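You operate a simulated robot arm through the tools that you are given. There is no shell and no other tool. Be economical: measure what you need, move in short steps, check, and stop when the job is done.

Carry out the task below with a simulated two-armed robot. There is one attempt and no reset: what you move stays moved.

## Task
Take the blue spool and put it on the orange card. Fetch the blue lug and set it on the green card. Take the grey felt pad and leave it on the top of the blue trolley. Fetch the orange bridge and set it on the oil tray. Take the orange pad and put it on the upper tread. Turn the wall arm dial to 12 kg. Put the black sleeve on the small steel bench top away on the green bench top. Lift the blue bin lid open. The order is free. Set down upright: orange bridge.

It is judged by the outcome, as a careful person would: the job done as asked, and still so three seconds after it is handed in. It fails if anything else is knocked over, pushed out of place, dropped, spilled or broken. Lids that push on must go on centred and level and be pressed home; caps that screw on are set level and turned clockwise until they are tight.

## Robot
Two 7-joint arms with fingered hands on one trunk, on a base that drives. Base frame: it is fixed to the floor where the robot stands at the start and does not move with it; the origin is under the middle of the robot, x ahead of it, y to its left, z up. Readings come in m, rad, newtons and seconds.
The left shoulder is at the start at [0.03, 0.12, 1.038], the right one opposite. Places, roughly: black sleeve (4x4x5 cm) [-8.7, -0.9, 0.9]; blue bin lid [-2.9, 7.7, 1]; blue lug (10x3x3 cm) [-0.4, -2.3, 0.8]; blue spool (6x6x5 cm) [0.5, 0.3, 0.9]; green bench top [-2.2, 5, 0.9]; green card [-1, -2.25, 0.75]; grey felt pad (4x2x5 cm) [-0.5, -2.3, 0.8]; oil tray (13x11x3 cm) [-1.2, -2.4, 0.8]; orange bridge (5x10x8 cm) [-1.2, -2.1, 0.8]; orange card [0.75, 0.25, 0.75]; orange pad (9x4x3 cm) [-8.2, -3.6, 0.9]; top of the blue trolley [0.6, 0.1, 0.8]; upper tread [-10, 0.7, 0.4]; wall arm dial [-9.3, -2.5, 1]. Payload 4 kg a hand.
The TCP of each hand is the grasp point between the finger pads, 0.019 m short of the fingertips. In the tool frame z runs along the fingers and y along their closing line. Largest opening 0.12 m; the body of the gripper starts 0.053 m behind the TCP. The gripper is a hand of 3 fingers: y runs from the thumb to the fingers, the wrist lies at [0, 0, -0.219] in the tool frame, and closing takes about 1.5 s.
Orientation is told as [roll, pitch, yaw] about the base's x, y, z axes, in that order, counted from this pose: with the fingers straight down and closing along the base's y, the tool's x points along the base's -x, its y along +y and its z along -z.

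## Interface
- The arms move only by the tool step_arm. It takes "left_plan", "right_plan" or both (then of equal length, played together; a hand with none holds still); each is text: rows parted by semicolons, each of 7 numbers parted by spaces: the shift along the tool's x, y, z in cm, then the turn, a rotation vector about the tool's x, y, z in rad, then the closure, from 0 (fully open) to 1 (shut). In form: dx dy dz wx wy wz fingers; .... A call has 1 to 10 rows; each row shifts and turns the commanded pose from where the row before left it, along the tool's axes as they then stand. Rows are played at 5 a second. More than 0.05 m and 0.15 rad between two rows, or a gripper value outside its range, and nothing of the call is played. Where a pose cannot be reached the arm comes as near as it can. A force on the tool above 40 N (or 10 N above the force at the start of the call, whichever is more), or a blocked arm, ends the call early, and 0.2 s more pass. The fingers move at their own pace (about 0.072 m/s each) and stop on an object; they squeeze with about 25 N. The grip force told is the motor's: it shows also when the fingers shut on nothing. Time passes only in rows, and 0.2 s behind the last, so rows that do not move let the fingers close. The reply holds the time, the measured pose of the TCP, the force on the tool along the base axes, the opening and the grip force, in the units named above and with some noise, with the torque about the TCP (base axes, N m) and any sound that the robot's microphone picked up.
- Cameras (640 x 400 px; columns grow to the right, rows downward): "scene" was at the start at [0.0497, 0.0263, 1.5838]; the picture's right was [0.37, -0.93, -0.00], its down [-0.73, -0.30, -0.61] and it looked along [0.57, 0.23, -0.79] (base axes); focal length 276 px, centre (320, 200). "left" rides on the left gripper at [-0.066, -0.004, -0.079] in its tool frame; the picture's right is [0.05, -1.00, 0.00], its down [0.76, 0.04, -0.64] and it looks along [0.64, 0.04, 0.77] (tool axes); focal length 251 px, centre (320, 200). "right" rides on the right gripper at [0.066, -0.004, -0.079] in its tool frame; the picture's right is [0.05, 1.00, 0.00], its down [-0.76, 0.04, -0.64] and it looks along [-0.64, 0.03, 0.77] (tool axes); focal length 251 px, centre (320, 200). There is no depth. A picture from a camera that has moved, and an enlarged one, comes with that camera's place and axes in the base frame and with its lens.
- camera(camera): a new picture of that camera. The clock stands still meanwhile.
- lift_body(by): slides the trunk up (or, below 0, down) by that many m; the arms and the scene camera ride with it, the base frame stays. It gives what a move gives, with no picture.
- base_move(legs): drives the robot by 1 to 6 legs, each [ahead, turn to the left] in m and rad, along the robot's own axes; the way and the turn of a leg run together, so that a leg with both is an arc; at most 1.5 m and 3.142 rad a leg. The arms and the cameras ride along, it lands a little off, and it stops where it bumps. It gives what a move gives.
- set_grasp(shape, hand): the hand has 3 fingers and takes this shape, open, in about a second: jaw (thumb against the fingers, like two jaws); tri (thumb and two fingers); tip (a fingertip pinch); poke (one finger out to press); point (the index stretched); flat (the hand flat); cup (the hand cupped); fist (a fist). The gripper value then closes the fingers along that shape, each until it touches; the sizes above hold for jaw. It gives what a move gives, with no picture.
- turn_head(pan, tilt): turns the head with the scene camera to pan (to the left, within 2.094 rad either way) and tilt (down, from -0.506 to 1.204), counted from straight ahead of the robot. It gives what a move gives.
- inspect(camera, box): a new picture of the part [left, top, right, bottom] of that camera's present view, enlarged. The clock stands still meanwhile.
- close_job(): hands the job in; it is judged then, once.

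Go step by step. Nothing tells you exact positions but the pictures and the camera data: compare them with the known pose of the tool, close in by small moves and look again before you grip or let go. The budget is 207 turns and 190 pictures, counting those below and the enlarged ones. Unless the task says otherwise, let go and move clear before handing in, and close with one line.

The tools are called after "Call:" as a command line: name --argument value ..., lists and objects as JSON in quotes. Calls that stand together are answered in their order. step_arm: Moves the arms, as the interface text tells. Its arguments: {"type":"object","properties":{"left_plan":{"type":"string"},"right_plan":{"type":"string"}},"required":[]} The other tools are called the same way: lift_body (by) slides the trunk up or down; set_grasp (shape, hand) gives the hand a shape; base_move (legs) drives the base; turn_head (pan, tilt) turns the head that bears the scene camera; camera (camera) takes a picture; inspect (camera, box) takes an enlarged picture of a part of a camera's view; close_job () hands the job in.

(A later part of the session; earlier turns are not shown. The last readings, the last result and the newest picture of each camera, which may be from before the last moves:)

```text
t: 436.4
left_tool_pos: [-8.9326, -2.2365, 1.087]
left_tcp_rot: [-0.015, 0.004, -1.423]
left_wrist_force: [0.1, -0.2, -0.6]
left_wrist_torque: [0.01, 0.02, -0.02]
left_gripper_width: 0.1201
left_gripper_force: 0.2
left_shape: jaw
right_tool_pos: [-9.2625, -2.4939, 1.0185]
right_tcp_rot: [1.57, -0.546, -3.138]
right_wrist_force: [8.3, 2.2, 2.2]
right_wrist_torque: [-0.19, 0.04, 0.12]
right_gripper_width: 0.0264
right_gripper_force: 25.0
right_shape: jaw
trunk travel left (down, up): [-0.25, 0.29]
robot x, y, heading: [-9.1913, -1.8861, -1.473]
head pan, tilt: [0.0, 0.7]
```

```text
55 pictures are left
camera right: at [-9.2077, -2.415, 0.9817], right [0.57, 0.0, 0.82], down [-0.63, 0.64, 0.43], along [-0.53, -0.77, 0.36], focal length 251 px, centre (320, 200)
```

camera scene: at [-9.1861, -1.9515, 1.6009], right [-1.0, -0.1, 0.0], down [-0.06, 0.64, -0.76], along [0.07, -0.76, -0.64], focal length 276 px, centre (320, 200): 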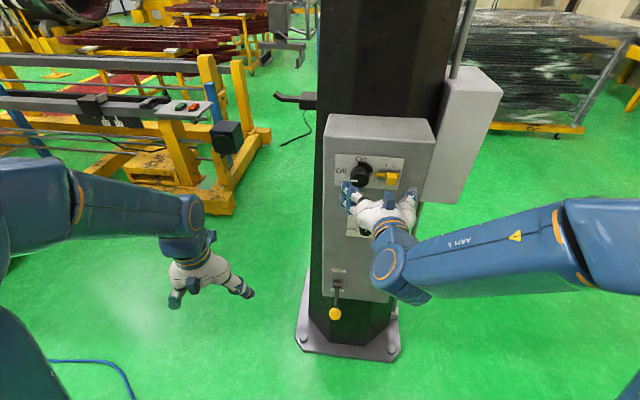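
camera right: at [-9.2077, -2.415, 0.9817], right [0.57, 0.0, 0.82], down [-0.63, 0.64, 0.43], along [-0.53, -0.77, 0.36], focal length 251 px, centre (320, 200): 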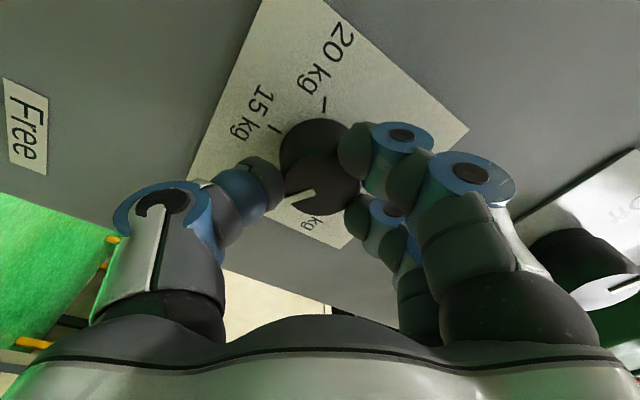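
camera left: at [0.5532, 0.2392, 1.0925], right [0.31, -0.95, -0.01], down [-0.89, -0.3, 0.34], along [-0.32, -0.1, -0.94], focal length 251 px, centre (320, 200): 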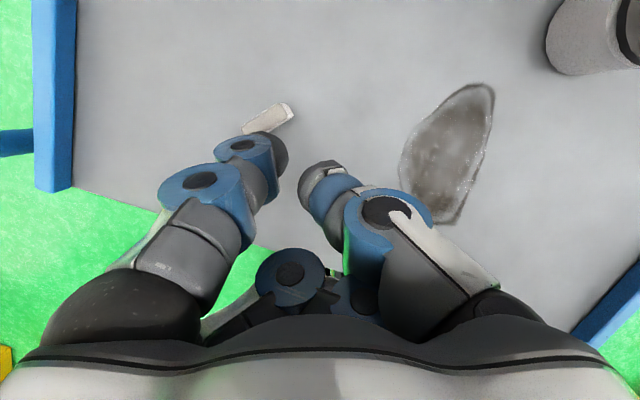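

Call:
step_arm --right_plan "0 0 0 0 0 0 0.7; 0 0 0 0 0 0 0.4; 0 0 0 0 0 0 0.2; 0 0 -2 0 0 0 0.2; 0 0 -3.5 0 0 0 0.2; 0 0 -4 0 0 0 0.2"

Call:
camera --camera "right"

```text
t: 437.8
left_tool_pos: [-8.935, -2.2376, 1.0856]
left_tcp_rot: [-0.014, 0.006, -1.422]
left_wrist_force: [-0.7, -0.8, 0.5]
left_wrist_torque: [0.01, 0.01, -0.01]
left_gripper_width: 0.1199
left_gripper_force: 0.1
left_shape: jaw
right_tool_pos: [-9.2648, -2.3982, 1.0173]
right_tcp_rot: [1.567, -0.548, -3.139]
right_wrist_force: [0.1, 1.0, 0.2]
right_wrist_torque: [-0.02, 0.01, 0.0]
right_gripper_width: 0.0957
right_gripper_force: 0.1
right_shape: jaw
trunk travel left (down, up): [-0.25, 0.29]
robot x, y, heading: [-9.1909, -1.8828, -1.473]
head pan, tilt: [0.0, 0.7]
```

```text
54 pictures are left
camera right: at [-9.2097, -2.3189, 0.981], right [0.57, 0.0, 0.82], down [-0.63, 0.64, 0.43], along [-0.53, -0.77, 0.36], focal length 251 px, centre (320, 200)
```

right: 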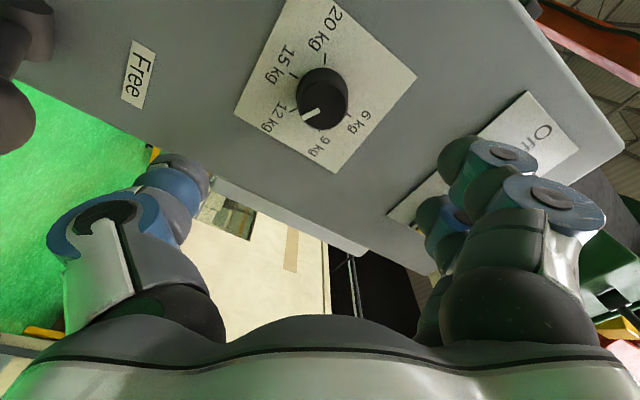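

Call:
inspect --camera "right" --box '[230, 20, 420, 180]'

```text
2.50 times, centred on (325, 100) of right
camera zoom: at [-9.2097, -2.3189, 0.981], right [0.57, 0.0, 0.82], down [-0.63, 0.64, 0.43], along [-0.53, -0.77, 0.36], focal length 629 px, centre (308, 450)
```

zoom: 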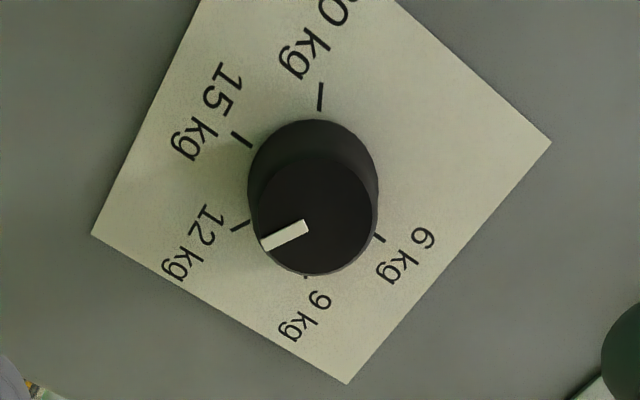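

The pointer is on 12 kg. I'll restore the right hand and drive on to the orange pad, which I can see on the roller bench's grey plate at about (-8.17, -3.65).

Call:
step_arm --right_plan "0 0 -4.5 0 0 -0.14 0; 0 0 -3 0 0 -0.14 0; 0 0 0 0 0 -0.14 0; 0 0 0 0 0 -0.14 0; 0 0 0 0 0 -0.14 0; 0 0 0 0 0 -0.14 0; 0 0 0 0 0 -0.14 0; 0 0 0 0 0 -0.06 0; -4.5 0 0 0 0 0 0; -4.5 0 0 0 0 0 0"

Call:
step_arm --right_plan "-4.5 0 0 0 0.143 0 0; 2 0 -2 0 0.143 0 0; 2.8 0 0 0 0.143 0 0; 2.8 0 0 0 0.143 0 0; 2.8 0 0 0 0.143 0 0; 2.8 0 0 0 0.143 0 0; 2.8 0 0 0 0.143 0 0; 2.8 0 0 0 0.143 0 0; 2.8 0 0 0 0.143 0 0; 2.8 0 0 0 0.143 0 0"

Call:
base_move --legs '[[0, 0.78]]'

```text
t: 440.0
left_tool_pos: [-8.9341, -2.237, 1.087]
left_tcp_rot: [-0.015, 0.005, -1.422]
left_wrist_force: [0.6, -1.5, -0.5]
left_wrist_torque: [-0.03, 0.04, 0.02]
left_gripper_width: 0.1201
left_gripper_force: 0.0
left_shape: jaw
right_tool_pos: [-9.2465, -2.3536, 1.0916]
right_tcp_rot: [-1.555, -1.553, -0.013]
right_wrist_force: [-0.4, -0.1, 0.3]
right_wrist_torque: [-0.03, -0.02, -0.03]
right_gripper_width: 0.1201
right_gripper_force: 0.2
right_shape: jaw
right hand out of reach, approached as far as the arm can: row 9, 10
trunk travel left (down, up): [-0.25, 0.29]
robot x, y, heading: [-9.1955, -1.8845, -1.478]
head pan, tilt: [0.0, 0.7]
```

```text
t: 442.2
left_tool_pos: [-8.9337, -2.2371, 1.0862]
left_tcp_rot: [-0.014, 0.004, -1.421]
left_wrist_force: [0.5, 0.2, 0.6]
left_wrist_torque: [0.02, 0.0, 0.01]
left_gripper_width: 0.1201
left_gripper_force: 0.1
left_shape: jaw
right_tool_pos: [-9.2335, -2.2044, 0.9658]
right_tcp_rot: [-0.016, -0.14, -1.566]
right_wrist_force: [-0.5, -0.1, 0.3]
right_wrist_torque: [-0.03, 0.01, 0.0]
right_gripper_width: 0.12
right_gripper_force: 0.0
right_shape: jaw
right hand out of reach, approached as far as the arm can: row 1, 2
trunk travel left (down, up): [-0.25, 0.29]
robot x, y, heading: [-9.1916, -1.8868, -1.476]
head pan, tilt: [0.0, 0.7]
```

```text
t: 444.6
left_tool_pos: [-8.7595, -1.9655, 1.0839]
left_tcp_rot: [-0.017, 0.005, -0.672]
left_wrist_force: [0.5, -0.2, -0.5]
left_wrist_torque: [-0.01, 0.04, 0.02]
left_gripper_width: 0.12
left_gripper_force: 0.0
left_shape: jaw
right_tool_pos: [-8.9994, -2.1464, 0.9654]
right_tcp_rot: [-0.019, -0.14, -0.811]
right_wrist_force: [0.9, 0.1, -1.2]
right_wrist_torque: [0.01, 0.06, -0.01]
right_gripper_width: 0.1201
right_gripper_force: 0.0
right_shape: jaw
trunk travel left (down, up): [-0.25, 0.29]
robot x, y, heading: [-9.2225, -1.9222, -0.698]
head pan, tilt: [0.0, 0.7]
stopped in leg 1: the robot was blocked; the commanded pose is now the measured one
```

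Call:
step_arm --right_plan "0 0 -4 0 0.14 0 0; 0 0 -4 0 0 0 0; 0 0 -4 0 0 0 0"

Call:
base_move --legs '[[0.75, 0]]'

Call:
base_move --legs '[[0, -0.6]]'

Call:
turn_head --pan 0.1 --tilt 0.6

Call:
camera --camera "scene"

```text
t: 445.4
left_tool_pos: [-8.7633, -1.9682, 1.085]
left_tcp_rot: [-0.014, 0.005, -0.672]
left_wrist_force: [0.2, 0.4, -0.5]
left_wrist_torque: [-0.04, -0.07, 0.01]
left_gripper_width: 0.1199
left_gripper_force: 0.2
left_shape: jaw
right_tool_pos: [-9.006, -2.1432, 1.0863]
right_tcp_rot: [-0.016, -0.002, -0.816]
right_wrist_force: [-0.7, -0.3, -0.1]
right_wrist_torque: [0.01, -0.01, -0.02]
right_gripper_width: 0.1202
right_gripper_force: 0.0
right_shape: jaw
trunk travel left (down, up): [-0.25, 0.29]
robot x, y, heading: [-9.218, -1.9237, -0.7]
head pan, tilt: [0.0, 0.7]
```

```text
t: 449.5
left_tool_pos: [-8.1905, -2.4529, 1.0854]
left_tcp_rot: [-0.013, 0.007, -0.676]
left_wrist_force: [0.8, -0.6, -0.2]
left_wrist_torque: [0.0, 0.0, 0.02]
left_gripper_width: 0.1198
left_gripper_force: 0.0
left_shape: jaw
right_tool_pos: [-8.4338, -2.6268, 1.0862]
right_tcp_rot: [-0.018, 0.0, -0.82]
right_wrist_force: [-0.1, 0.1, -0.6]
right_wrist_torque: [0.0, 0.01, 0.0]
right_gripper_width: 0.1199
right_gripper_force: 0.0
right_shape: jaw
trunk travel left (down, up): [-0.25, 0.29]
robot x, y, heading: [-8.6529, -2.4026, -0.702]
head pan, tilt: [0.0, 0.7]
```

```text
t: 451.5
left_tool_pos: [-8.2993, -2.7096, 1.0857]
left_tcp_rot: [-0.015, 0.007, -1.282]
left_wrist_force: [-0.5, 0.1, 0.7]
left_wrist_torque: [-0.01, -0.02, 0.02]
left_gripper_width: 0.1201
left_gripper_force: 0.1
left_shape: jaw
right_tool_pos: [-8.5985, -2.7148, 1.0867]
right_tcp_rot: [-0.018, 0.0, -1.425]
right_wrist_force: [-0.3, 0.0, -0.1]
right_wrist_torque: [-0.01, -0.03, 0.01]
right_gripper_width: 0.1199
right_gripper_force: 0.1
right_shape: jaw
trunk travel left (down, up): [-0.25, 0.29]
robot x, y, heading: [-8.6156, -2.4008, -1.312]
head pan, tilt: [0.0, 0.7]
```

```text
t: 452.2
left_tool_pos: [-8.301, -2.7103, 1.0862]
left_tcp_rot: [-0.012, 0.005, -1.281]
left_wrist_force: [-0.6, 1.2, 0.1]
left_wrist_torque: [-0.02, -0.03, 0.0]
left_gripper_width: 0.1202
left_gripper_force: 0.0
left_shape: jaw
right_tool_pos: [-8.6001, -2.7147, 1.0862]
right_tcp_rot: [-0.014, 0.001, -1.425]
right_wrist_force: [-0.3, 0.4, 0.5]
right_wrist_torque: [0.0, -0.04, 0.01]
right_gripper_width: 0.1201
right_gripper_force: 0.0
right_shape: jaw
trunk travel left (down, up): [-0.25, 0.29]
robot x, y, heading: [-8.6127, -2.3974, -1.308]
head pan, tilt: [0.099, 0.6]
```

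```text
52 pictures are left
camera scene: at [-8.5913, -2.463, 1.6095], right [-0.94, -0.35, 0.0], down [-0.2, 0.53, -0.83], along [0.29, -0.77, -0.56], focal length 276 px, centre (320, 200)
```

scene: 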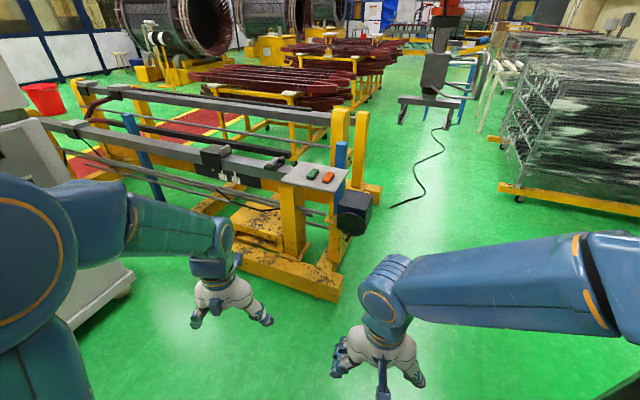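

Call:
base_move --legs '[[0.68, 0]]'

Call:
turn_head --pan 0.1 --tilt 0.85

Call:
camera --camera "scene"

```text
t: 456.0
left_tool_pos: [-8.127, -3.3762, 1.0864]
left_tcp_rot: [-0.014, 0.006, -1.287]
left_wrist_force: [-0.1, 0.0, 0.3]
left_wrist_torque: [0.01, 0.04, -0.01]
left_gripper_width: 0.1199
left_gripper_force: 0.0
left_shape: jaw
right_tool_pos: [-8.4252, -3.3784, 1.0862]
right_tcp_rot: [-0.017, 0.0, -1.433]
right_wrist_force: [0.0, 0.0, 0.0]
right_wrist_torque: [-0.02, 0.01, 0.0]
right_gripper_width: 0.1199
right_gripper_force: 0.0
right_shape: jaw
trunk travel left (down, up): [-0.25, 0.29]
robot x, y, heading: [-8.4348, -3.0615, -1.32]
head pan, tilt: [0.099, 0.6]
```

```text
t: 456.8
left_tool_pos: [-8.1269, -3.3755, 1.0852]
left_tcp_rot: [-0.014, 0.006, -1.289]
left_wrist_force: [-0.1, -0.1, -0.4]
left_wrist_torque: [-0.03, 0.0, 0.0]
left_gripper_width: 0.1199
left_gripper_force: 0.0
left_shape: jaw
right_tool_pos: [-8.4256, -3.3783, 1.0866]
right_tcp_rot: [-0.018, -0.002, -1.432]
right_wrist_force: [0.5, 0.4, -0.2]
right_wrist_torque: [-0.01, 0.0, 0.01]
right_gripper_width: 0.1197
right_gripper_force: 0.0
right_shape: jaw
trunk travel left (down, up): [-0.25, 0.29]
robot x, y, heading: [-8.4344, -3.0601, -1.31]
head pan, tilt: [0.099, 0.85]
```

```text
51 pictures are left
camera scene: at [-8.4159, -3.1169, 1.5887], right [-0.94, -0.35, 0.0], down [-0.26, 0.7, -0.66], along [0.23, -0.62, -0.75], focal length 276 px, centre (320, 200)
```

scene: 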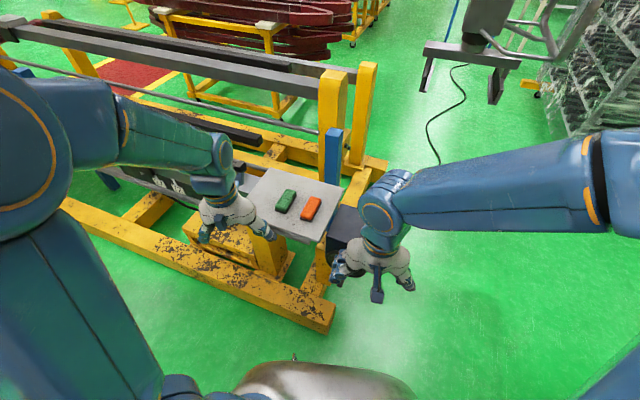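

The orange pad is at (-8.19, -3.632, 0.914), lying nearly along y, with a green one beside it. I'll bring the left hand over it, aligned.

Call:
step_arm --left_plan "-3.81 -2.2 0 0 0 0 0.2; -3.81 -2.2 0 0 0 0 0.3; -3.81 -2.2 0 0 0 0 0.46; -3.81 -2.2 0 0 0 0 0.46; -3.81 -2.2 0 0 0 0 0.46; -3.81 -2.2 0 0 0 0 0.46; 0 0 1.6 0 0 0.12 0.46; 0 0 1.6 0 0 0.12 0.46; 0 0 1.6 0 0 0.12 0.46; 0 0 1.6 0 0 0.12 0.46"

Call:
camera --camera "left"

```text
t: 458.9
left_tool_pos: [-8.1906, -3.6327, 1.0219]
left_tcp_rot: [-0.015, -0.003, -1.771]
left_wrist_force: [0.1, 0.2, -0.7]
left_wrist_torque: [0.03, -0.01, 0.01]
left_gripper_width: 0.0652
left_gripper_force: 0.0
left_shape: jaw
right_tool_pos: [-8.4255, -3.3789, 1.0863]
right_tcp_rot: [-0.016, 0.0, -1.433]
right_wrist_force: [0.3, 0.2, -0.1]
right_wrist_torque: [0.0, 0.0, 0.01]
right_gripper_width: 0.1198
right_gripper_force: 0.1
right_shape: jaw
trunk travel left (down, up): [-0.25, 0.29]
robot x, y, heading: [-8.4386, -3.0617, -1.316]
head pan, tilt: [0.099, 0.85]
```

```text
50 pictures are left
camera left: at [-8.2061, -3.6958, 1.1008], right [-0.97, 0.25, 0.02], down [0.2, 0.74, 0.64], along [0.15, 0.62, -0.77], focal length 251 px, centre (320, 200)
```

left: 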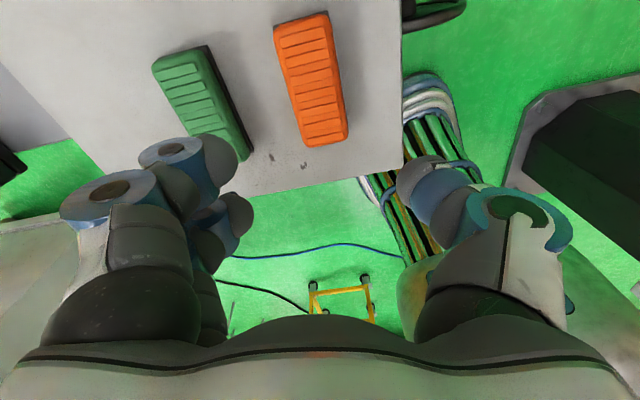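

Call:
step_arm --left_plan "-1.5 0 2 0 0 -0.14 0.46; 0 0 4 0 0 -0.03 0.46; 0 0 4 0 0 0 0.46; 0 0 0 0 0 0 0.46"

Call:
camera --camera "left"

```text
t: 459.9
left_tool_pos: [-8.1956, -3.648, 0.9238]
left_tcp_rot: [-0.017, 0.0, -1.601]
left_wrist_force: [-0.8, 0.4, -0.2]
left_wrist_torque: [0.0, 0.0, -0.04]
left_gripper_width: 0.0655
left_gripper_force: 0.2
left_shape: jaw
right_tool_pos: [-8.4255, -3.3789, 1.0866]
right_tcp_rot: [-0.017, 0.001, -1.433]
right_wrist_force: [0.5, 0.6, -0.6]
right_wrist_torque: [-0.02, 0.02, -0.02]
right_gripper_width: 0.12
right_gripper_force: 0.1
right_shape: jaw
trunk travel left (down, up): [-0.25, 0.29]
robot x, y, heading: [-8.4415, -3.0604, -1.317]
head pan, tilt: [0.099, 0.85]
```

```text
49 pictures are left
camera left: at [-8.2006, -3.7125, 1.0016], right [-1.0, 0.08, 0.02], down [0.07, 0.76, 0.64], along [0.04, 0.64, -0.77], focal length 251 px, centre (320, 200)
```

left: 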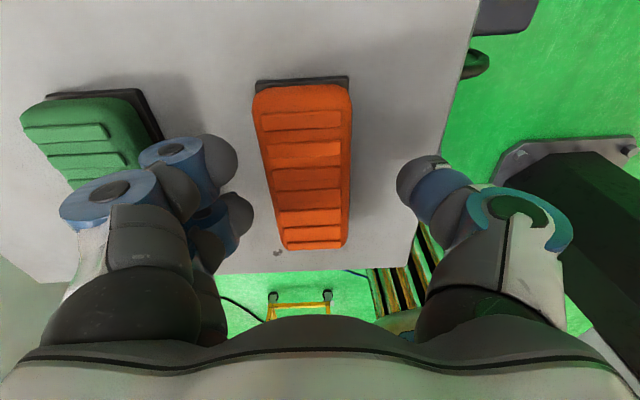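

Call:
step_arm --left_plan "-0.5 0.2 2.0 0 0 0 0.46; 0 0 0 0 0 0 0.7; 0 0 0 0 0 0 1; 0 0 0 0 0 0 1; 0 0 0 0 0 0 1; 0 0 0 0 0 0 1; 0 0 0 0 0 0 1; 0 0 -2 0 0 0 1; 0 0 -4 0 0 0 1; 0 0 -4 0 0 0 1"

Call:
camera --camera "left"

```text
t: 462.1
left_tool_pos: [-8.1923, -3.6503, 1.0039]
left_tcp_rot: [-0.016, 0.004, -1.601]
left_wrist_force: [-0.6, 0.4, -0.8]
left_wrist_torque: [0.01, 0.02, 0.01]
left_gripper_width: 0.0376
left_gripper_force: 25.2
left_shape: jaw
right_tool_pos: [-8.4252, -3.3788, 1.0868]
right_tcp_rot: [-0.017, -0.002, -1.432]
right_wrist_force: [-0.2, 0.1, -0.2]
right_wrist_torque: [-0.01, 0.0, 0.01]
right_gripper_width: 0.1202
right_gripper_force: 0.1
right_shape: jaw
trunk travel left (down, up): [-0.25, 0.29]
robot x, y, heading: [-8.4391, -3.0606, -1.317]
head pan, tilt: [0.099, 0.85]
```

```text
48 pictures are left
camera left: at [-8.1971, -3.7166, 1.0819], right [-1.0, 0.08, 0.02], down [0.07, 0.76, 0.64], along [0.04, 0.64, -0.76], focal length 251 px, centre (320, 200)
```

left: 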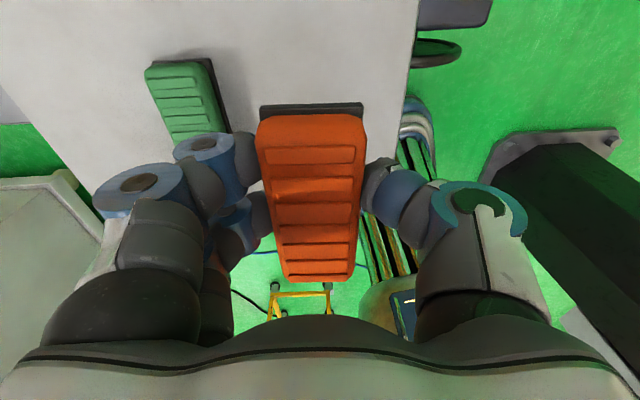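

The pad is held firmly. I'll tuck it in, back out and turn toward the steel bench for the sleeve.

Call:
step_arm --left_plan "4 0 -2 0 0 0 1; 4 0 -2 0 0 0 1; 4 2 -1 0 0 0 1; 4 2 0 0 0 0 1; 4 2 0 0 0 0 1; 2 2 0 0 0 0 1"

Call:
base_move --legs '[[-0.7, 0]]'

Call:
base_move --legs '[[0, 0.8]]'

Call:
base_move --legs '[[0, 0.8]]'

Call:
base_move --legs '[[0, 0.8]]'

Call:
base_move --legs '[[0, 0.75]]'

```text
t: 463.6
left_tool_pos: [-8.1043, -3.4346, 1.0515]
left_tcp_rot: [-0.016, 0.002, -1.601]
left_wrist_force: [1.5, 1.3, -0.6]
left_wrist_torque: [-0.01, 0.01, -0.04]
left_gripper_width: 0.0373
left_gripper_force: 25.1
left_shape: jaw
right_tool_pos: [-8.4248, -3.3792, 1.0861]
right_tcp_rot: [-0.017, -0.001, -1.434]
right_wrist_force: [1.4, 0.4, 1.4]
right_wrist_torque: [0.01, -0.05, -0.04]
right_gripper_width: 0.1201
right_gripper_force: 0.1
right_shape: jaw
trunk travel left (down, up): [-0.25, 0.29]
robot x, y, heading: [-8.4404, -3.0603, -1.318]
head pan, tilt: [0.099, 0.85]
```

```text
t: 467.4
left_tool_pos: [-8.2819, -2.756, 1.0514]
left_tcp_rot: [-0.016, 0.001, -1.595]
left_wrist_force: [-0.2, 0.0, -0.9]
left_wrist_torque: [0.01, -0.05, 0.0]
left_gripper_width: 0.0376
left_gripper_force: 24.9
left_shape: jaw
right_tool_pos: [-8.6021, -2.7008, 1.0868]
right_tcp_rot: [-0.018, -0.001, -1.429]
right_wrist_force: [0.1, -0.1, 0.0]
right_wrist_torque: [0.01, 0.01, 0.01]
right_gripper_width: 0.1201
right_gripper_force: 0.0
right_shape: jaw
trunk travel left (down, up): [-0.25, 0.29]
robot x, y, heading: [-8.6145, -2.3851, -1.313]
head pan, tilt: [0.099, 0.85]
```

```text
t: 469.8
left_tool_pos: [-8.1117, -2.42, 1.0496]
left_tcp_rot: [-0.019, 0.006, -0.828]
left_wrist_force: [1.6, 0.8, -0.8]
left_wrist_torque: [-0.01, 0.02, 0.02]
left_gripper_width: 0.0368
left_gripper_force: 24.5
left_shape: jaw
right_tool_pos: [-8.3803, -2.6034, 1.0859]
right_tcp_rot: [-0.021, 0.0, -0.661]
right_wrist_force: [0.6, 0.7, -0.5]
right_wrist_torque: [-0.02, 0.0, -0.01]
right_gripper_width: 0.1202
right_gripper_force: 0.1
right_shape: jaw
trunk travel left (down, up): [-0.25, 0.29]
robot x, y, heading: [-8.641, -2.4287, -0.52]
head pan, tilt: [0.099, 0.85]
stopped in leg 1: the robot was blocked; the commanded pose is now the measured one
```

```text
t: 472.4
left_tool_pos: [-8.2938, -2.038, 1.0491]
left_tcp_rot: [-0.023, 0.004, -0.003]
left_wrist_force: [-0.8, 0.2, -1.7]
left_wrist_torque: [-0.07, 0.01, 0.0]
left_gripper_width: 0.0363
left_gripper_force: 25.0
left_shape: jaw
right_tool_pos: [-8.3414, -2.359, 1.0859]
right_tcp_rot: [-0.02, 0.002, 0.16]
right_wrist_force: [1.0, 0.0, -0.3]
right_wrist_torque: [-0.03, 0.04, 0.03]
right_gripper_width: 0.12
right_gripper_force: 0.0
right_shape: jaw
trunk travel left (down, up): [-0.25, 0.29]
robot x, y, heading: [-8.6293, -2.4851, 0.307]
head pan, tilt: [0.099, 0.85]
stopped in leg 1: the robot was blocked; the commanded pose is now the measured one
```

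```text
t: 475.2
left_tool_pos: [-8.7108, -1.9287, 1.0509]
left_tcp_rot: [-0.02, -0.001, 0.783]
left_wrist_force: [-0.7, 0.7, -1.0]
left_wrist_torque: [-0.01, -0.05, 0.01]
left_gripper_width: 0.0365
left_gripper_force: 24.5
left_shape: jaw
right_tool_pos: [-8.5177, -2.1877, 1.0865]
right_tcp_rot: [-0.021, -0.001, 0.949]
right_wrist_force: [-0.5, 1.0, -0.9]
right_wrist_torque: [-0.03, -0.03, -0.02]
right_gripper_width: 0.12
right_gripper_force: 0.1
right_shape: jaw
trunk travel left (down, up): [-0.25, 0.29]
robot x, y, heading: [-8.5779, -2.5075, 1.108]
head pan, tilt: [0.099, 0.85]
stopped in leg 1: the robot was blocked; the commanded pose is now the measured one
```

```text
t: 477.5
left_tool_pos: [-9.0443, -2.1438, 1.0498]
left_tcp_rot: [-0.024, 0.001, 1.465]
left_wrist_force: [-0.8, -1.5, -1.4]
left_wrist_torque: [0.02, -0.07, -0.03]
left_gripper_width: 0.0362
left_gripper_force: 24.8
left_shape: jaw
right_tool_pos: [-8.7313, -2.2238, 1.0861]
right_tcp_rot: [-0.022, -0.001, 1.634]
right_wrist_force: [-0.8, 0.4, -0.5]
right_wrist_torque: [0.02, -0.02, -0.03]
right_gripper_width: 0.12
right_gripper_force: 0.1
right_shape: jaw
trunk travel left (down, up): [-0.25, 0.29]
robot x, y, heading: [-8.5248, -2.502, 1.77]
head pan, tilt: [0.099, 0.85]
stopped in leg 1: the robot was blocked; the commanded pose is now the measured one
```

Call:
base_move --legs '[[0, 0.1]]'

Call:
base_move --legs '[[1.05, 0]]'

Call:
turn_head --pan -0.4 --tilt 0.8

Call:
camera --camera "scene"

```text
t: 478.4
left_tool_pos: [-9.074, -2.1955, 1.0523]
left_tcp_rot: [-0.021, -0.001, 1.566]
left_wrist_force: [0.2, 0.4, -1.3]
left_wrist_torque: [0.04, -0.03, 0.0]
left_gripper_width: 0.0363
left_gripper_force: 24.8
left_shape: jaw
right_tool_pos: [-8.7536, -2.2427, 1.0867]
right_tcp_rot: [-0.02, -0.001, 1.731]
right_wrist_force: [-0.2, -0.4, 0.5]
right_wrist_torque: [0.02, 0.0, -0.03]
right_gripper_width: 0.1201
right_gripper_force: 0.1
right_shape: jaw
trunk travel left (down, up): [-0.25, 0.29]
robot x, y, heading: [-8.521, -2.5002, 1.874]
head pan, tilt: [0.099, 0.85]
```

```text
t: 483.8
left_tool_pos: [-9.3924, -1.2062, 1.0531]
left_tcp_rot: [-0.018, 0.002, 1.573]
left_wrist_force: [-0.8, -0.6, -0.2]
left_wrist_torque: [0.0, 0.0, -0.02]
left_gripper_width: 0.0364
left_gripper_force: 24.7
left_shape: jaw
right_tool_pos: [-9.0733, -1.2527, 1.0874]
right_tcp_rot: [-0.016, 0.0, 1.738]
right_wrist_force: [-0.4, 0.0, -0.2]
right_wrist_torque: [0.02, 0.01, 0.0]
right_gripper_width: 0.1199
right_gripper_force: 0.1
right_shape: jaw
trunk travel left (down, up): [-0.25, 0.29]
robot x, y, heading: [-8.8404, -1.5072, 1.885]
head pan, tilt: [0.099, 0.85]
```

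```text
t: 484.7
left_tool_pos: [-9.3932, -1.2075, 1.0515]
left_tcp_rot: [-0.019, 0.0, 1.574]
left_wrist_force: [0.4, -0.3, 0.0]
left_wrist_torque: [-0.01, -0.01, 0.01]
left_gripper_width: 0.0362
left_gripper_force: 25.2
left_shape: jaw
right_tool_pos: [-9.0716, -1.2529, 1.0867]
right_tcp_rot: [-0.018, -0.003, 1.739]
right_wrist_force: [-0.3, -1.1, -0.1]
right_wrist_torque: [0.0, 0.04, -0.01]
right_gripper_width: 0.12
right_gripper_force: 0.0
right_shape: jaw
trunk travel left (down, up): [-0.25, 0.29]
robot x, y, heading: [-8.8384, -1.5048, 1.884]
head pan, tilt: [-0.4, 0.799]
```

```text
47 pictures are left
camera scene: at [-8.8256, -1.4465, 1.5926], right [1.0, -0.09, 0.0], down [-0.06, -0.71, -0.7], along [0.06, 0.69, -0.72], focal length 276 px, centre (320, 200)
```

scene: 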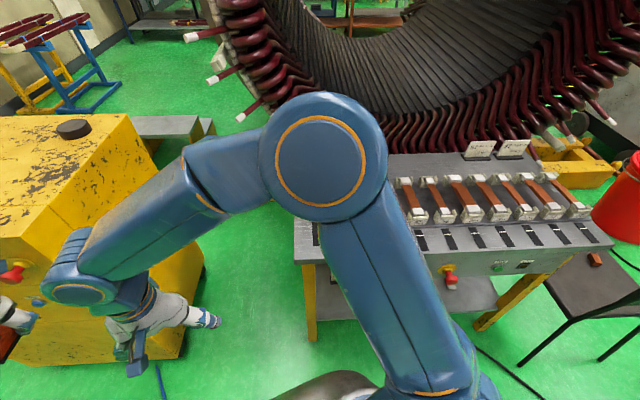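

Turning has dragged both arms to the left. I'll swing the right hand across to hover over the sleeve and look.

Call:
step_arm --right_plan "0 -4.9 0 0 0 0 0; 0 -4.9 0 0 0 0 0; 0 -4.9 0 0 0 0 0; 0 -4.9 0 0 0 0 0; 0 -4.9 0 0 0 0 0; 0 -4.9 0 0 0 0 0; 0 -4.9 0 0 0 0 0; 0 -4.9 0 0 0 0 0; 0 -4.9 0 0 0 0 0; 0 -4.9 0 0 0 0 0"

Call:
step_arm --right_plan "-4 -1.5 0 0 0 0.05 0; -4.3 -1.5 0 0 0 0.05 0; -4.3 -1.5 0 0 0 0.07 0; -4.3 0 0 0 0 0 0; -4.3 0 0 0 0 0 0; 0 0 0 0 0 0 0"

Call:
camera --camera "right"

Call:
camera --camera "scene"

```text
t: 486.9
left_tool_pos: [-9.3913, -1.2073, 1.0517]
left_tcp_rot: [-0.02, -0.002, 1.576]
left_wrist_force: [0.8, 0.2, -0.7]
left_wrist_torque: [0.02, -0.02, -0.01]
left_gripper_width: 0.0362
left_gripper_force: 25.2
left_shape: jaw
right_tool_pos: [-8.588, -1.1691, 1.0928]
right_tcp_rot: [-0.018, -0.002, 1.741]
right_wrist_force: [0.6, 0.1, 0.1]
right_wrist_torque: [-0.01, 0.02, 0.04]
right_gripper_width: 0.1202
right_gripper_force: 0.1
right_shape: jaw
trunk travel left (down, up): [-0.25, 0.29]
robot x, y, heading: [-8.8387, -1.5062, 1.88]
head pan, tilt: [-0.4, 0.799]
```

```text
t: 488.3
left_tool_pos: [-9.3921, -1.208, 1.053]
left_tcp_rot: [-0.019, -0.001, 1.575]
left_wrist_force: [0.3, -0.1, -0.5]
left_wrist_torque: [0.04, -0.02, -0.01]
left_gripper_width: 0.0362
left_gripper_force: 25.3
left_shape: jaw
right_tool_pos: [-8.5585, -0.9538, 1.0978]
right_tcp_rot: [-0.018, -0.005, 1.57]
right_wrist_force: [0.6, -1.2, -0.2]
right_wrist_torque: [-0.01, 0.01, -0.03]
right_gripper_width: 0.12
right_gripper_force: 0.0
right_shape: jaw
trunk travel left (down, up): [-0.25, 0.29]
robot x, y, heading: [-8.8377, -1.509, 1.885]
head pan, tilt: [-0.4, 0.799]
```

```text
46 pictures are left
camera right: at [-8.5561, -1.0204, 1.1772], right [-1.0, -0.05, -0.02], down [-0.05, 0.76, 0.65], along [-0.02, 0.65, -0.76], focal length 251 px, centre (320, 200)
```

right: 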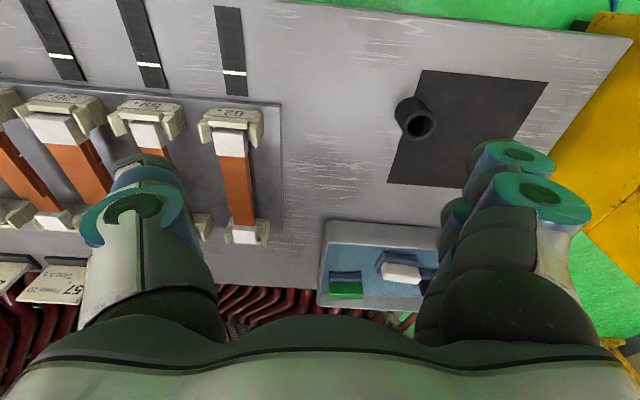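

```text
45 pictures are left
camera scene: at [-8.8255, -1.4479, 1.5927], right [1.0, -0.09, 0.0], down [-0.06, -0.71, -0.7], along [0.06, 0.69, -0.72], focal length 276 px, centre (320, 200)
```

scene: 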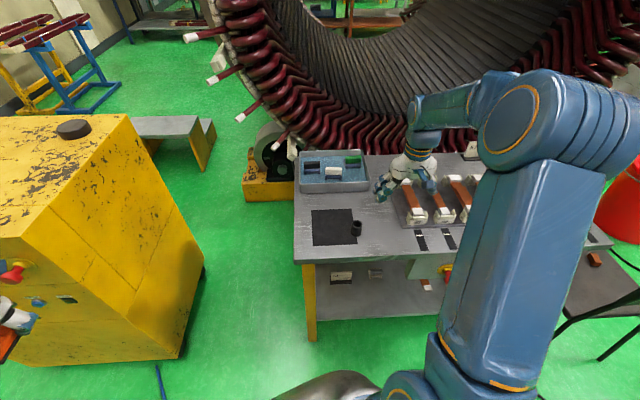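

Sleeve located at (-8.663, -0.911, ~0.895). I'll move over it and partway down.

Call:
step_arm --right_plan "-1.4 3.5 0 0 0 0 0; -1.4 3.5 0 0 0 0 0; -1.4 3.5 0 0 0 0 0; 0 0 4.5 0 0 0 0.2; 0 0 4.5 0 0 0 0.2; 0 0 4.5 0 0 0 0.3; 0 0 1.5 0 0 0 0.3; 0 0 0 0 0 0 0.3"

Call:
camera --camera "right"

```text
t: 490.1
left_tool_pos: [-9.392, -1.2071, 1.0538]
left_tcp_rot: [-0.021, 0.0, 1.574]
left_wrist_force: [0.0, -0.3, 0.2]
left_wrist_torque: [0.03, -0.01, -0.03]
left_gripper_width: 0.0361
left_gripper_force: 25.0
left_shape: jaw
right_tool_pos: [-8.6633, -0.9101, 0.9445]
right_tcp_rot: [-0.018, -0.004, 1.571]
right_wrist_force: [-0.1, 0.3, -0.4]
right_wrist_torque: [-0.01, 0.0, 0.01]
right_gripper_width: 0.0847
right_gripper_force: 0.1
right_shape: jaw
trunk travel left (down, up): [-0.25, 0.29]
robot x, y, heading: [-8.8334, -1.5087, 1.885]
head pan, tilt: [-0.4, 0.799]
```

```text
44 pictures are left
camera right: at [-8.6592, -0.9777, 1.0245], right [-1.0, -0.05, -0.02], down [-0.05, 0.76, 0.65], along [-0.02, 0.65, -0.76], focal length 251 px, centre (320, 200)
```

right: 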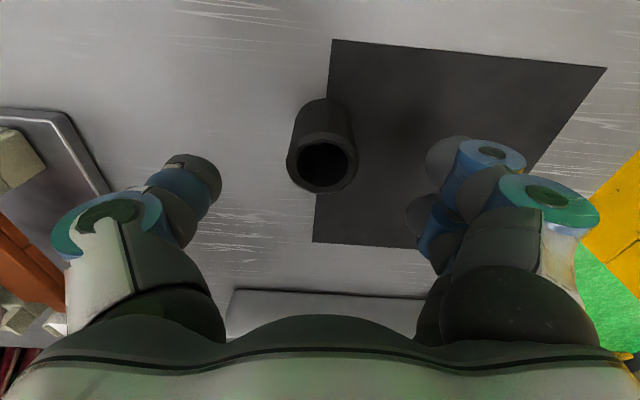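

Call:
step_arm --right_plan "-0.4 0 3.4 0 0 0 0.3; 0 0 3.1 0 0 0 0.3; 0 0 0 0 0 0 0.6; 0 0 0 0 0 0 1; 0 0 0 0 0 0 1; 0 0 0 0 0 0 1; 0 0 0 0 0 0 1; 0 0 -2 0 0 0 1; 0 0 -4.5 0 0 0 1; 0 0 -4.5 0 0 0 1"

Call:
camera --camera "right"

```text
t: 490.7
left_tool_pos: [-9.3913, -1.2082, 1.053]
left_tcp_rot: [-0.019, -0.002, 1.574]
left_wrist_force: [0.4, 0.2, -0.8]
left_wrist_torque: [0.0, 0.04, 0.01]
left_gripper_width: 0.036
left_gripper_force: 24.9
left_shape: jaw
right_tool_pos: [-8.6615, -0.9008, 0.9016]
right_tcp_rot: [-0.014, -0.02, 1.572]
right_wrist_force: [1.2, -3.4, 17.0]
right_wrist_torque: [-0.18, 0.84, 0.16]
right_gripper_width: 0.0835
right_gripper_force: 0.0
right_shape: jaw
trunk travel left (down, up): [-0.25, 0.29]
robot x, y, heading: [-8.8357, -1.5048, 1.883]
head pan, tilt: [-0.4, 0.799]
stopped in row 2 (right hand): the force on the tool passed its limit (the readings are from after the stop); the commanded pose is now the measured one
```

```text
43 pictures are left
camera right: at [-8.6593, -0.9703, 0.9795], right [-1.0, -0.05, -0.02], down [-0.05, 0.75, 0.66], along [-0.02, 0.66, -0.75], focal length 251 px, centre (320, 200)
```

right: 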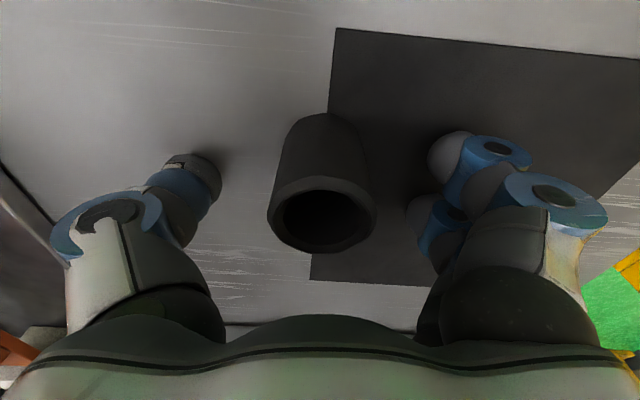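

The fingers reached the bench surface. I'll rise a few millimetres, close and lift.

Call:
step_arm --right_plan "0 0 -0.5 0 0 0 0.3; 0 0 0 0 0 0 0.6; 0 0 0 0 0 0 1; 0 0 0 0 0 0 1; 0 0 0 0 0 0 1; 0 0 0 0 0 0 1; 0 0 0 0 0 0 1; 0 0 -2 0 0 0 1; 0 0 -4.5 0 0 0 1; 0 0 -4.5 0 0 0 1"

Call:
camera --camera "right"

```text
t: 492.9
left_tool_pos: [-9.3916, -1.2077, 1.0519]
left_tcp_rot: [-0.021, -0.001, 1.574]
left_wrist_force: [0.1, -0.1, -0.6]
left_wrist_torque: [-0.01, -0.02, 0.01]
left_gripper_width: 0.0364
left_gripper_force: 25.2
left_shape: jaw
right_tool_pos: [-8.6647, -0.904, 1.0141]
right_tcp_rot: [-0.014, -0.017, 1.57]
right_wrist_force: [-0.2, -1.3, 0.0]
right_wrist_torque: [0.0, -0.05, -0.01]
right_gripper_width: 0.009
right_gripper_force: 24.7
right_shape: jaw
trunk travel left (down, up): [-0.25, 0.29]
robot x, y, heading: [-8.8398, -1.5066, 1.883]
head pan, tilt: [-0.4, 0.799]
```

```text
42 pictures are left
camera right: at [-8.6617, -0.9717, 1.0922], right [-1.0, -0.05, -0.02], down [-0.05, 0.75, 0.66], along [-0.02, 0.66, -0.75], focal length 251 px, centre (320, 200)
```

right: 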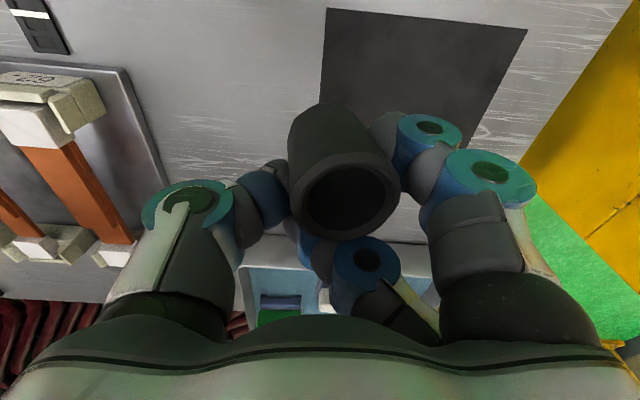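

The sleeve is in the right hand. I'll tuck the arm and drive round to the steps to place the orange pad.

Call:
step_arm --right_plan "4 1 -2 0 0 0 1; 4 1 -1 0 0 0 1; 4.5 1 0 0 0 0 1; 4.5 1 0 0 0 0 1; 4.5 1 0 0 0 0 1; 2 0 0 0 0 0 1"

Call:
base_move --legs '[[-0.42, 0]]'

Call:
base_move --legs '[[0, 0.8]]'

Call:
base_move --legs '[[0, 0.5]]'

```text
t: 494.3
left_tool_pos: [-9.3922, -1.2074, 1.0512]
left_tcp_rot: [-0.021, -0.002, 1.572]
left_wrist_force: [1.3, -0.3, -1.0]
left_wrist_torque: [0.01, 0.0, 0.0]
left_gripper_width: 0.0362
left_gripper_force: 24.9
left_shape: jaw
right_tool_pos: [-8.715, -1.1398, 1.0377]
right_tcp_rot: [-0.013, -0.019, 1.571]
right_wrist_force: [-0.3, -0.2, -1.0]
right_wrist_torque: [0.01, 0.01, 0.01]
right_gripper_width: 0.009
right_gripper_force: 25.1
right_shape: jaw
trunk travel left (down, up): [-0.25, 0.29]
robot x, y, heading: [-8.8375, -1.5047, 1.882]
head pan, tilt: [-0.4, 0.799]
```

```text
t: 496.8
left_tool_pos: [-9.2621, -1.6055, 1.0527]
left_tcp_rot: [-0.02, -0.001, 1.572]
left_wrist_force: [0.7, 0.5, -0.2]
left_wrist_torque: [-0.03, 0.03, 0.01]
left_gripper_width: 0.0362
left_gripper_force: 24.7
left_shape: jaw
right_tool_pos: [-8.5853, -1.5415, 1.0383]
right_tcp_rot: [-0.014, -0.021, 1.569]
right_wrist_force: [0.0, -0.3, -0.7]
right_wrist_torque: [0.06, -0.01, 0.05]
right_gripper_width: 0.0088
right_gripper_force: 25.0
right_shape: jaw
trunk travel left (down, up): [-0.25, 0.29]
robot x, y, heading: [-8.7071, -1.9065, 1.879]
head pan, tilt: [-0.4, 0.799]
```

```text
t: 498.9
left_tool_pos: [-9.3339, -1.9848, 1.0497]
left_tcp_rot: [-0.025, 0.001, 2.197]
left_wrist_force: [0.0, -0.6, -0.9]
left_wrist_torque: [0.06, -0.06, -0.03]
left_gripper_width: 0.0361
left_gripper_force: 25.1
left_shape: jaw
right_tool_pos: [-8.8236, -1.5347, 1.0379]
right_tcp_rot: [-0.018, -0.016, 2.196]
right_wrist_force: [-0.9, -0.2, 0.8]
right_wrist_torque: [-0.02, -0.06, 0.0]
right_gripper_width: 0.0083
right_gripper_force: 24.8
right_shape: jaw
trunk travel left (down, up): [-0.25, 0.29]
robot x, y, heading: [-8.6837, -1.8736, 2.527]
head pan, tilt: [-0.4, 0.799]
stopped in leg 1: the robot was blocked; the commanded pose is now the measured one
```

```text
t: 501.1
left_tool_pos: [-9.2033, -2.283, 1.0505]
left_tcp_rot: [-0.025, -0.001, 2.698]
left_wrist_force: [-0.6, 0.0, -1.5]
left_wrist_torque: [0.06, 0.0, 0.0]
left_gripper_width: 0.036
left_gripper_force: 25.1
left_shape: jaw
right_tool_pos: [-8.9718, -1.6445, 1.0385]
right_tcp_rot: [-0.016, -0.016, 2.695]
right_wrist_force: [0.6, 0.1, 0.0]
right_wrist_torque: [0.05, -0.02, -0.01]
right_gripper_width: 0.0082
right_gripper_force: 25.4
right_shape: jaw
trunk travel left (down, up): [-0.25, 0.29]
robot x, y, heading: [-8.6822, -1.8407, 3.021]
head pan, tilt: [-0.4, 0.799]
stopped in leg 1: the robot was blocked; the commanded pose is now the measured one
```

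Call:
step_arm --left_plan "0 -4.5 0 0 0 0 1; 0 -4.5 0 0 0 0 1; 0 -4.5 0 0 0 0 1; 0 -4.5 0 0 0 0 1; 0 -4.5 0 0 0 0 1; 0 -3 0 0 0 0 1"

Call:
base_move --legs '[[0.9, -0.05]]'

Call:
base_move --legs '[[0.95, 0]]'

Call:
base_move --legs '[[0, -0.8]]'

Call:
base_move --legs '[[0, -0.7]]'

```text
t: 502.5
left_tool_pos: [-9.0934, -2.05, 1.0588]
left_tcp_rot: [-0.022, -0.005, 2.699]
left_wrist_force: [0.2, 0.3, -0.8]
left_wrist_torque: [0.02, -0.01, 0.05]
left_gripper_width: 0.0359
left_gripper_force: 25.2
left_shape: jaw
right_tool_pos: [-8.9722, -1.6418, 1.0378]
right_tcp_rot: [-0.015, -0.018, 2.695]
right_wrist_force: [1.0, 0.7, -1.0]
right_wrist_torque: [0.03, 0.02, -0.02]
right_gripper_width: 0.0083
right_gripper_force: 24.6
right_shape: jaw
trunk travel left (down, up): [-0.25, 0.29]
robot x, y, heading: [-8.6805, -1.8398, 3.024]
head pan, tilt: [-0.4, 0.799]
```

```text
t: 507.2
left_tool_pos: [-9.9927, -1.8996, 1.0579]
left_tcp_rot: [-0.022, -0.002, 2.645]
left_wrist_force: [0.7, 0.0, -1.1]
left_wrist_torque: [-0.01, 0.04, 0.0]
left_gripper_width: 0.036
left_gripper_force: 25.2
left_shape: jaw
right_tool_pos: [-9.8502, -1.4975, 1.0401]
right_tcp_rot: [-0.016, -0.016, 2.644]
right_wrist_force: [-0.1, -0.4, -0.4]
right_wrist_torque: [0.0, -0.02, 0.03]
right_gripper_width: 0.0082
right_gripper_force: 24.9
right_shape: jaw
trunk travel left (down, up): [-0.25, 0.29]
robot x, y, heading: [-9.5693, -1.7073, 2.969]
head pan, tilt: [-0.4, 0.799]
```

```text
t: 512.2
left_tool_pos: [-10.9315, -1.7355, 1.0559]
left_tcp_rot: [-0.023, -0.002, 2.644]
left_wrist_force: [-0.1, -0.9, -0.3]
left_wrist_torque: [-0.04, -0.03, 0.02]
left_gripper_width: 0.0358
left_gripper_force: 25.6
left_shape: jaw
right_tool_pos: [-10.7876, -1.3349, 1.038]
right_tcp_rot: [-0.016, -0.016, 2.643]
right_wrist_force: [0.1, -0.6, -0.2]
right_wrist_torque: [0.01, 0.0, 0.0]
right_gripper_width: 0.008
right_gripper_force: 25.6
right_shape: jaw
trunk travel left (down, up): [-0.25, 0.29]
robot x, y, heading: [-10.5109, -1.5511, 2.97]
head pan, tilt: [-0.4, 0.799]
```

```text
t: 514.4
left_tool_pos: [-10.9542, -1.4206, 1.0577]
left_tcp_rot: [-0.021, -0.001, 1.943]
left_wrist_force: [-0.7, 0.8, -0.3]
left_wrist_torque: [-0.01, -0.03, 0.01]
left_gripper_width: 0.0361
left_gripper_force: 25.1
left_shape: jaw
right_tool_pos: [-10.5858, -1.2073, 1.0384]
right_tcp_rot: [-0.015, -0.016, 1.94]
right_wrist_force: [-0.1, 0.2, -0.7]
right_wrist_torque: [-0.04, -0.01, 0.01]
right_gripper_width: 0.0081
right_gripper_force: 25.4
right_shape: jaw
trunk travel left (down, up): [-0.25, 0.29]
robot x, y, heading: [-10.5358, -1.5772, 2.252]
head pan, tilt: [-0.4, 0.799]
stopped in leg 1: the robot was blocked; the commanded pose is now the measured one
```

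```text
t: 516.5
left_tool_pos: [-10.7808, -1.1983, 1.0567]
left_tcp_rot: [-0.022, -0.002, 1.297]
left_wrist_force: [-0.2, -0.3, -0.1]
left_wrist_torque: [0.02, 0.01, -0.01]
left_gripper_width: 0.036
left_gripper_force: 24.9
left_shape: jaw
right_tool_pos: [-10.3571, -1.2502, 1.0374]
right_tcp_rot: [-0.012, -0.015, 1.291]
right_wrist_force: [0.4, 0.6, 1.0]
right_wrist_torque: [-0.02, 0.02, 0.02]
right_gripper_width: 0.0082
right_gripper_force: 24.9
right_shape: jaw
trunk travel left (down, up): [-0.25, 0.29]
robot x, y, heading: [-10.5804, -1.5744, 1.588]
head pan, tilt: [-0.4, 0.799]
stopped in leg 1: the robot was blocked; the commanded pose is now the measured one
```

Call:
base_move --legs '[[1.1, 0], [1.05, 0]]'

Call:
base_move --legs '[[0, -0.8]]'

Call:
base_move --legs '[[0, -0.75]]'

Call:
turn_head --pan 0 --tilt 1.0

Call:
camera --camera "scene"

```text
t: 527.1
left_tool_pos: [-10.853, 0.9339, 1.0577]
left_tcp_rot: [-0.024, 0.0, 1.31]
left_wrist_force: [0.2, 0.1, -0.7]
left_wrist_torque: [-0.01, 0.01, -0.01]
left_gripper_width: 0.036
left_gripper_force: 24.9
left_shape: jaw
right_tool_pos: [-10.4275, 0.8878, 1.0379]
right_tcp_rot: [-0.014, -0.016, 1.306]
right_wrist_force: [-0.2, 0.4, -0.3]
right_wrist_torque: [-0.02, 0.01, 0.03]
right_gripper_width: 0.0081
right_gripper_force: 24.9
right_shape: jaw
trunk travel left (down, up): [-0.25, 0.29]
robot x, y, heading: [-10.6493, 0.5591, 1.6]
head pan, tilt: [-0.4, 0.799]
```

```text
t: 529.2
left_tool_pos: [-10.5792, 0.9807, 1.0568]
left_tcp_rot: [-0.021, -0.001, 0.637]
left_wrist_force: [0.8, 0.5, -0.5]
left_wrist_torque: [-0.02, 0.03, 0.04]
left_gripper_width: 0.0359
left_gripper_force: 25.1
left_shape: jaw
right_tool_pos: [-10.2742, 0.6804, 1.0376]
right_tcp_rot: [-0.012, -0.016, 0.632]
right_wrist_force: [0.2, 0.4, -0.3]
right_wrist_torque: [0.02, 0.01, 0.03]
right_gripper_width: 0.0082
right_gripper_force: 25.1
right_shape: jaw
trunk travel left (down, up): [-0.25, 0.29]
robot x, y, heading: [-10.6824, 0.5815, 0.93]
head pan, tilt: [-0.4, 0.799]
stopped in leg 1: the robot was blocked; the commanded pose is now the measured one
```

```text
t: 531.2
left_tool_pos: [-10.3592, 0.8414, 1.0575]
left_tcp_rot: [-0.021, 0.0, -0.006]
left_wrist_force: [-0.5, -0.6, -1.2]
left_wrist_torque: [-0.01, -0.01, 0.0]
left_gripper_width: 0.0359
left_gripper_force: 25.1
left_shape: jaw
right_tool_pos: [-10.2974, 0.4191, 1.0378]
right_tcp_rot: [-0.012, -0.012, -0.011]
right_wrist_force: [-0.9, -1.3, -0.6]
right_wrist_torque: [0.04, -0.01, -0.02]
right_gripper_width: 0.0081
right_gripper_force: 25.1
right_shape: jaw
trunk travel left (down, up): [-0.25, 0.29]
robot x, y, heading: [-10.6973, 0.621, 0.272]
head pan, tilt: [-0.4, 0.799]
stopped in leg 1: the robot was blocked; the commanded pose is now the measured one
```

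```text
t: 532.1
left_tool_pos: [-10.3609, 0.842, 1.0567]
left_tcp_rot: [-0.021, -0.002, -0.007]
left_wrist_force: [-0.1, -0.6, -1.3]
left_wrist_torque: [0.0, -0.06, 0.0]
left_gripper_width: 0.0358
left_gripper_force: 25.2
left_shape: jaw
right_tool_pos: [-10.2985, 0.4208, 1.0382]
right_tcp_rot: [-0.015, -0.016, -0.013]
right_wrist_force: [0.0, 0.8, -0.4]
right_wrist_torque: [-0.03, 0.0, 0.02]
right_gripper_width: 0.008
right_gripper_force: 24.4
right_shape: jaw
trunk travel left (down, up): [-0.25, 0.29]
robot x, y, heading: [-10.6976, 0.6228, 0.273]
head pan, tilt: [0.0, 1.0]
```

```text
41 pictures are left
camera scene: at [-10.6463, 0.632, 1.5775], right [0.26, -0.96, 0.0], down [-0.81, -0.22, -0.54], along [0.52, 0.14, -0.84], focal length 276 px, centre (320, 200)
```

scene: 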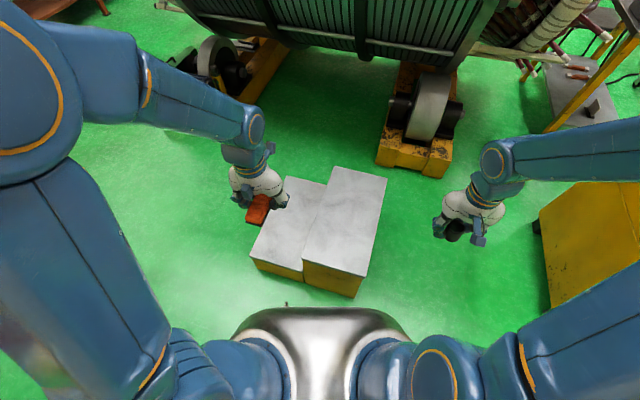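

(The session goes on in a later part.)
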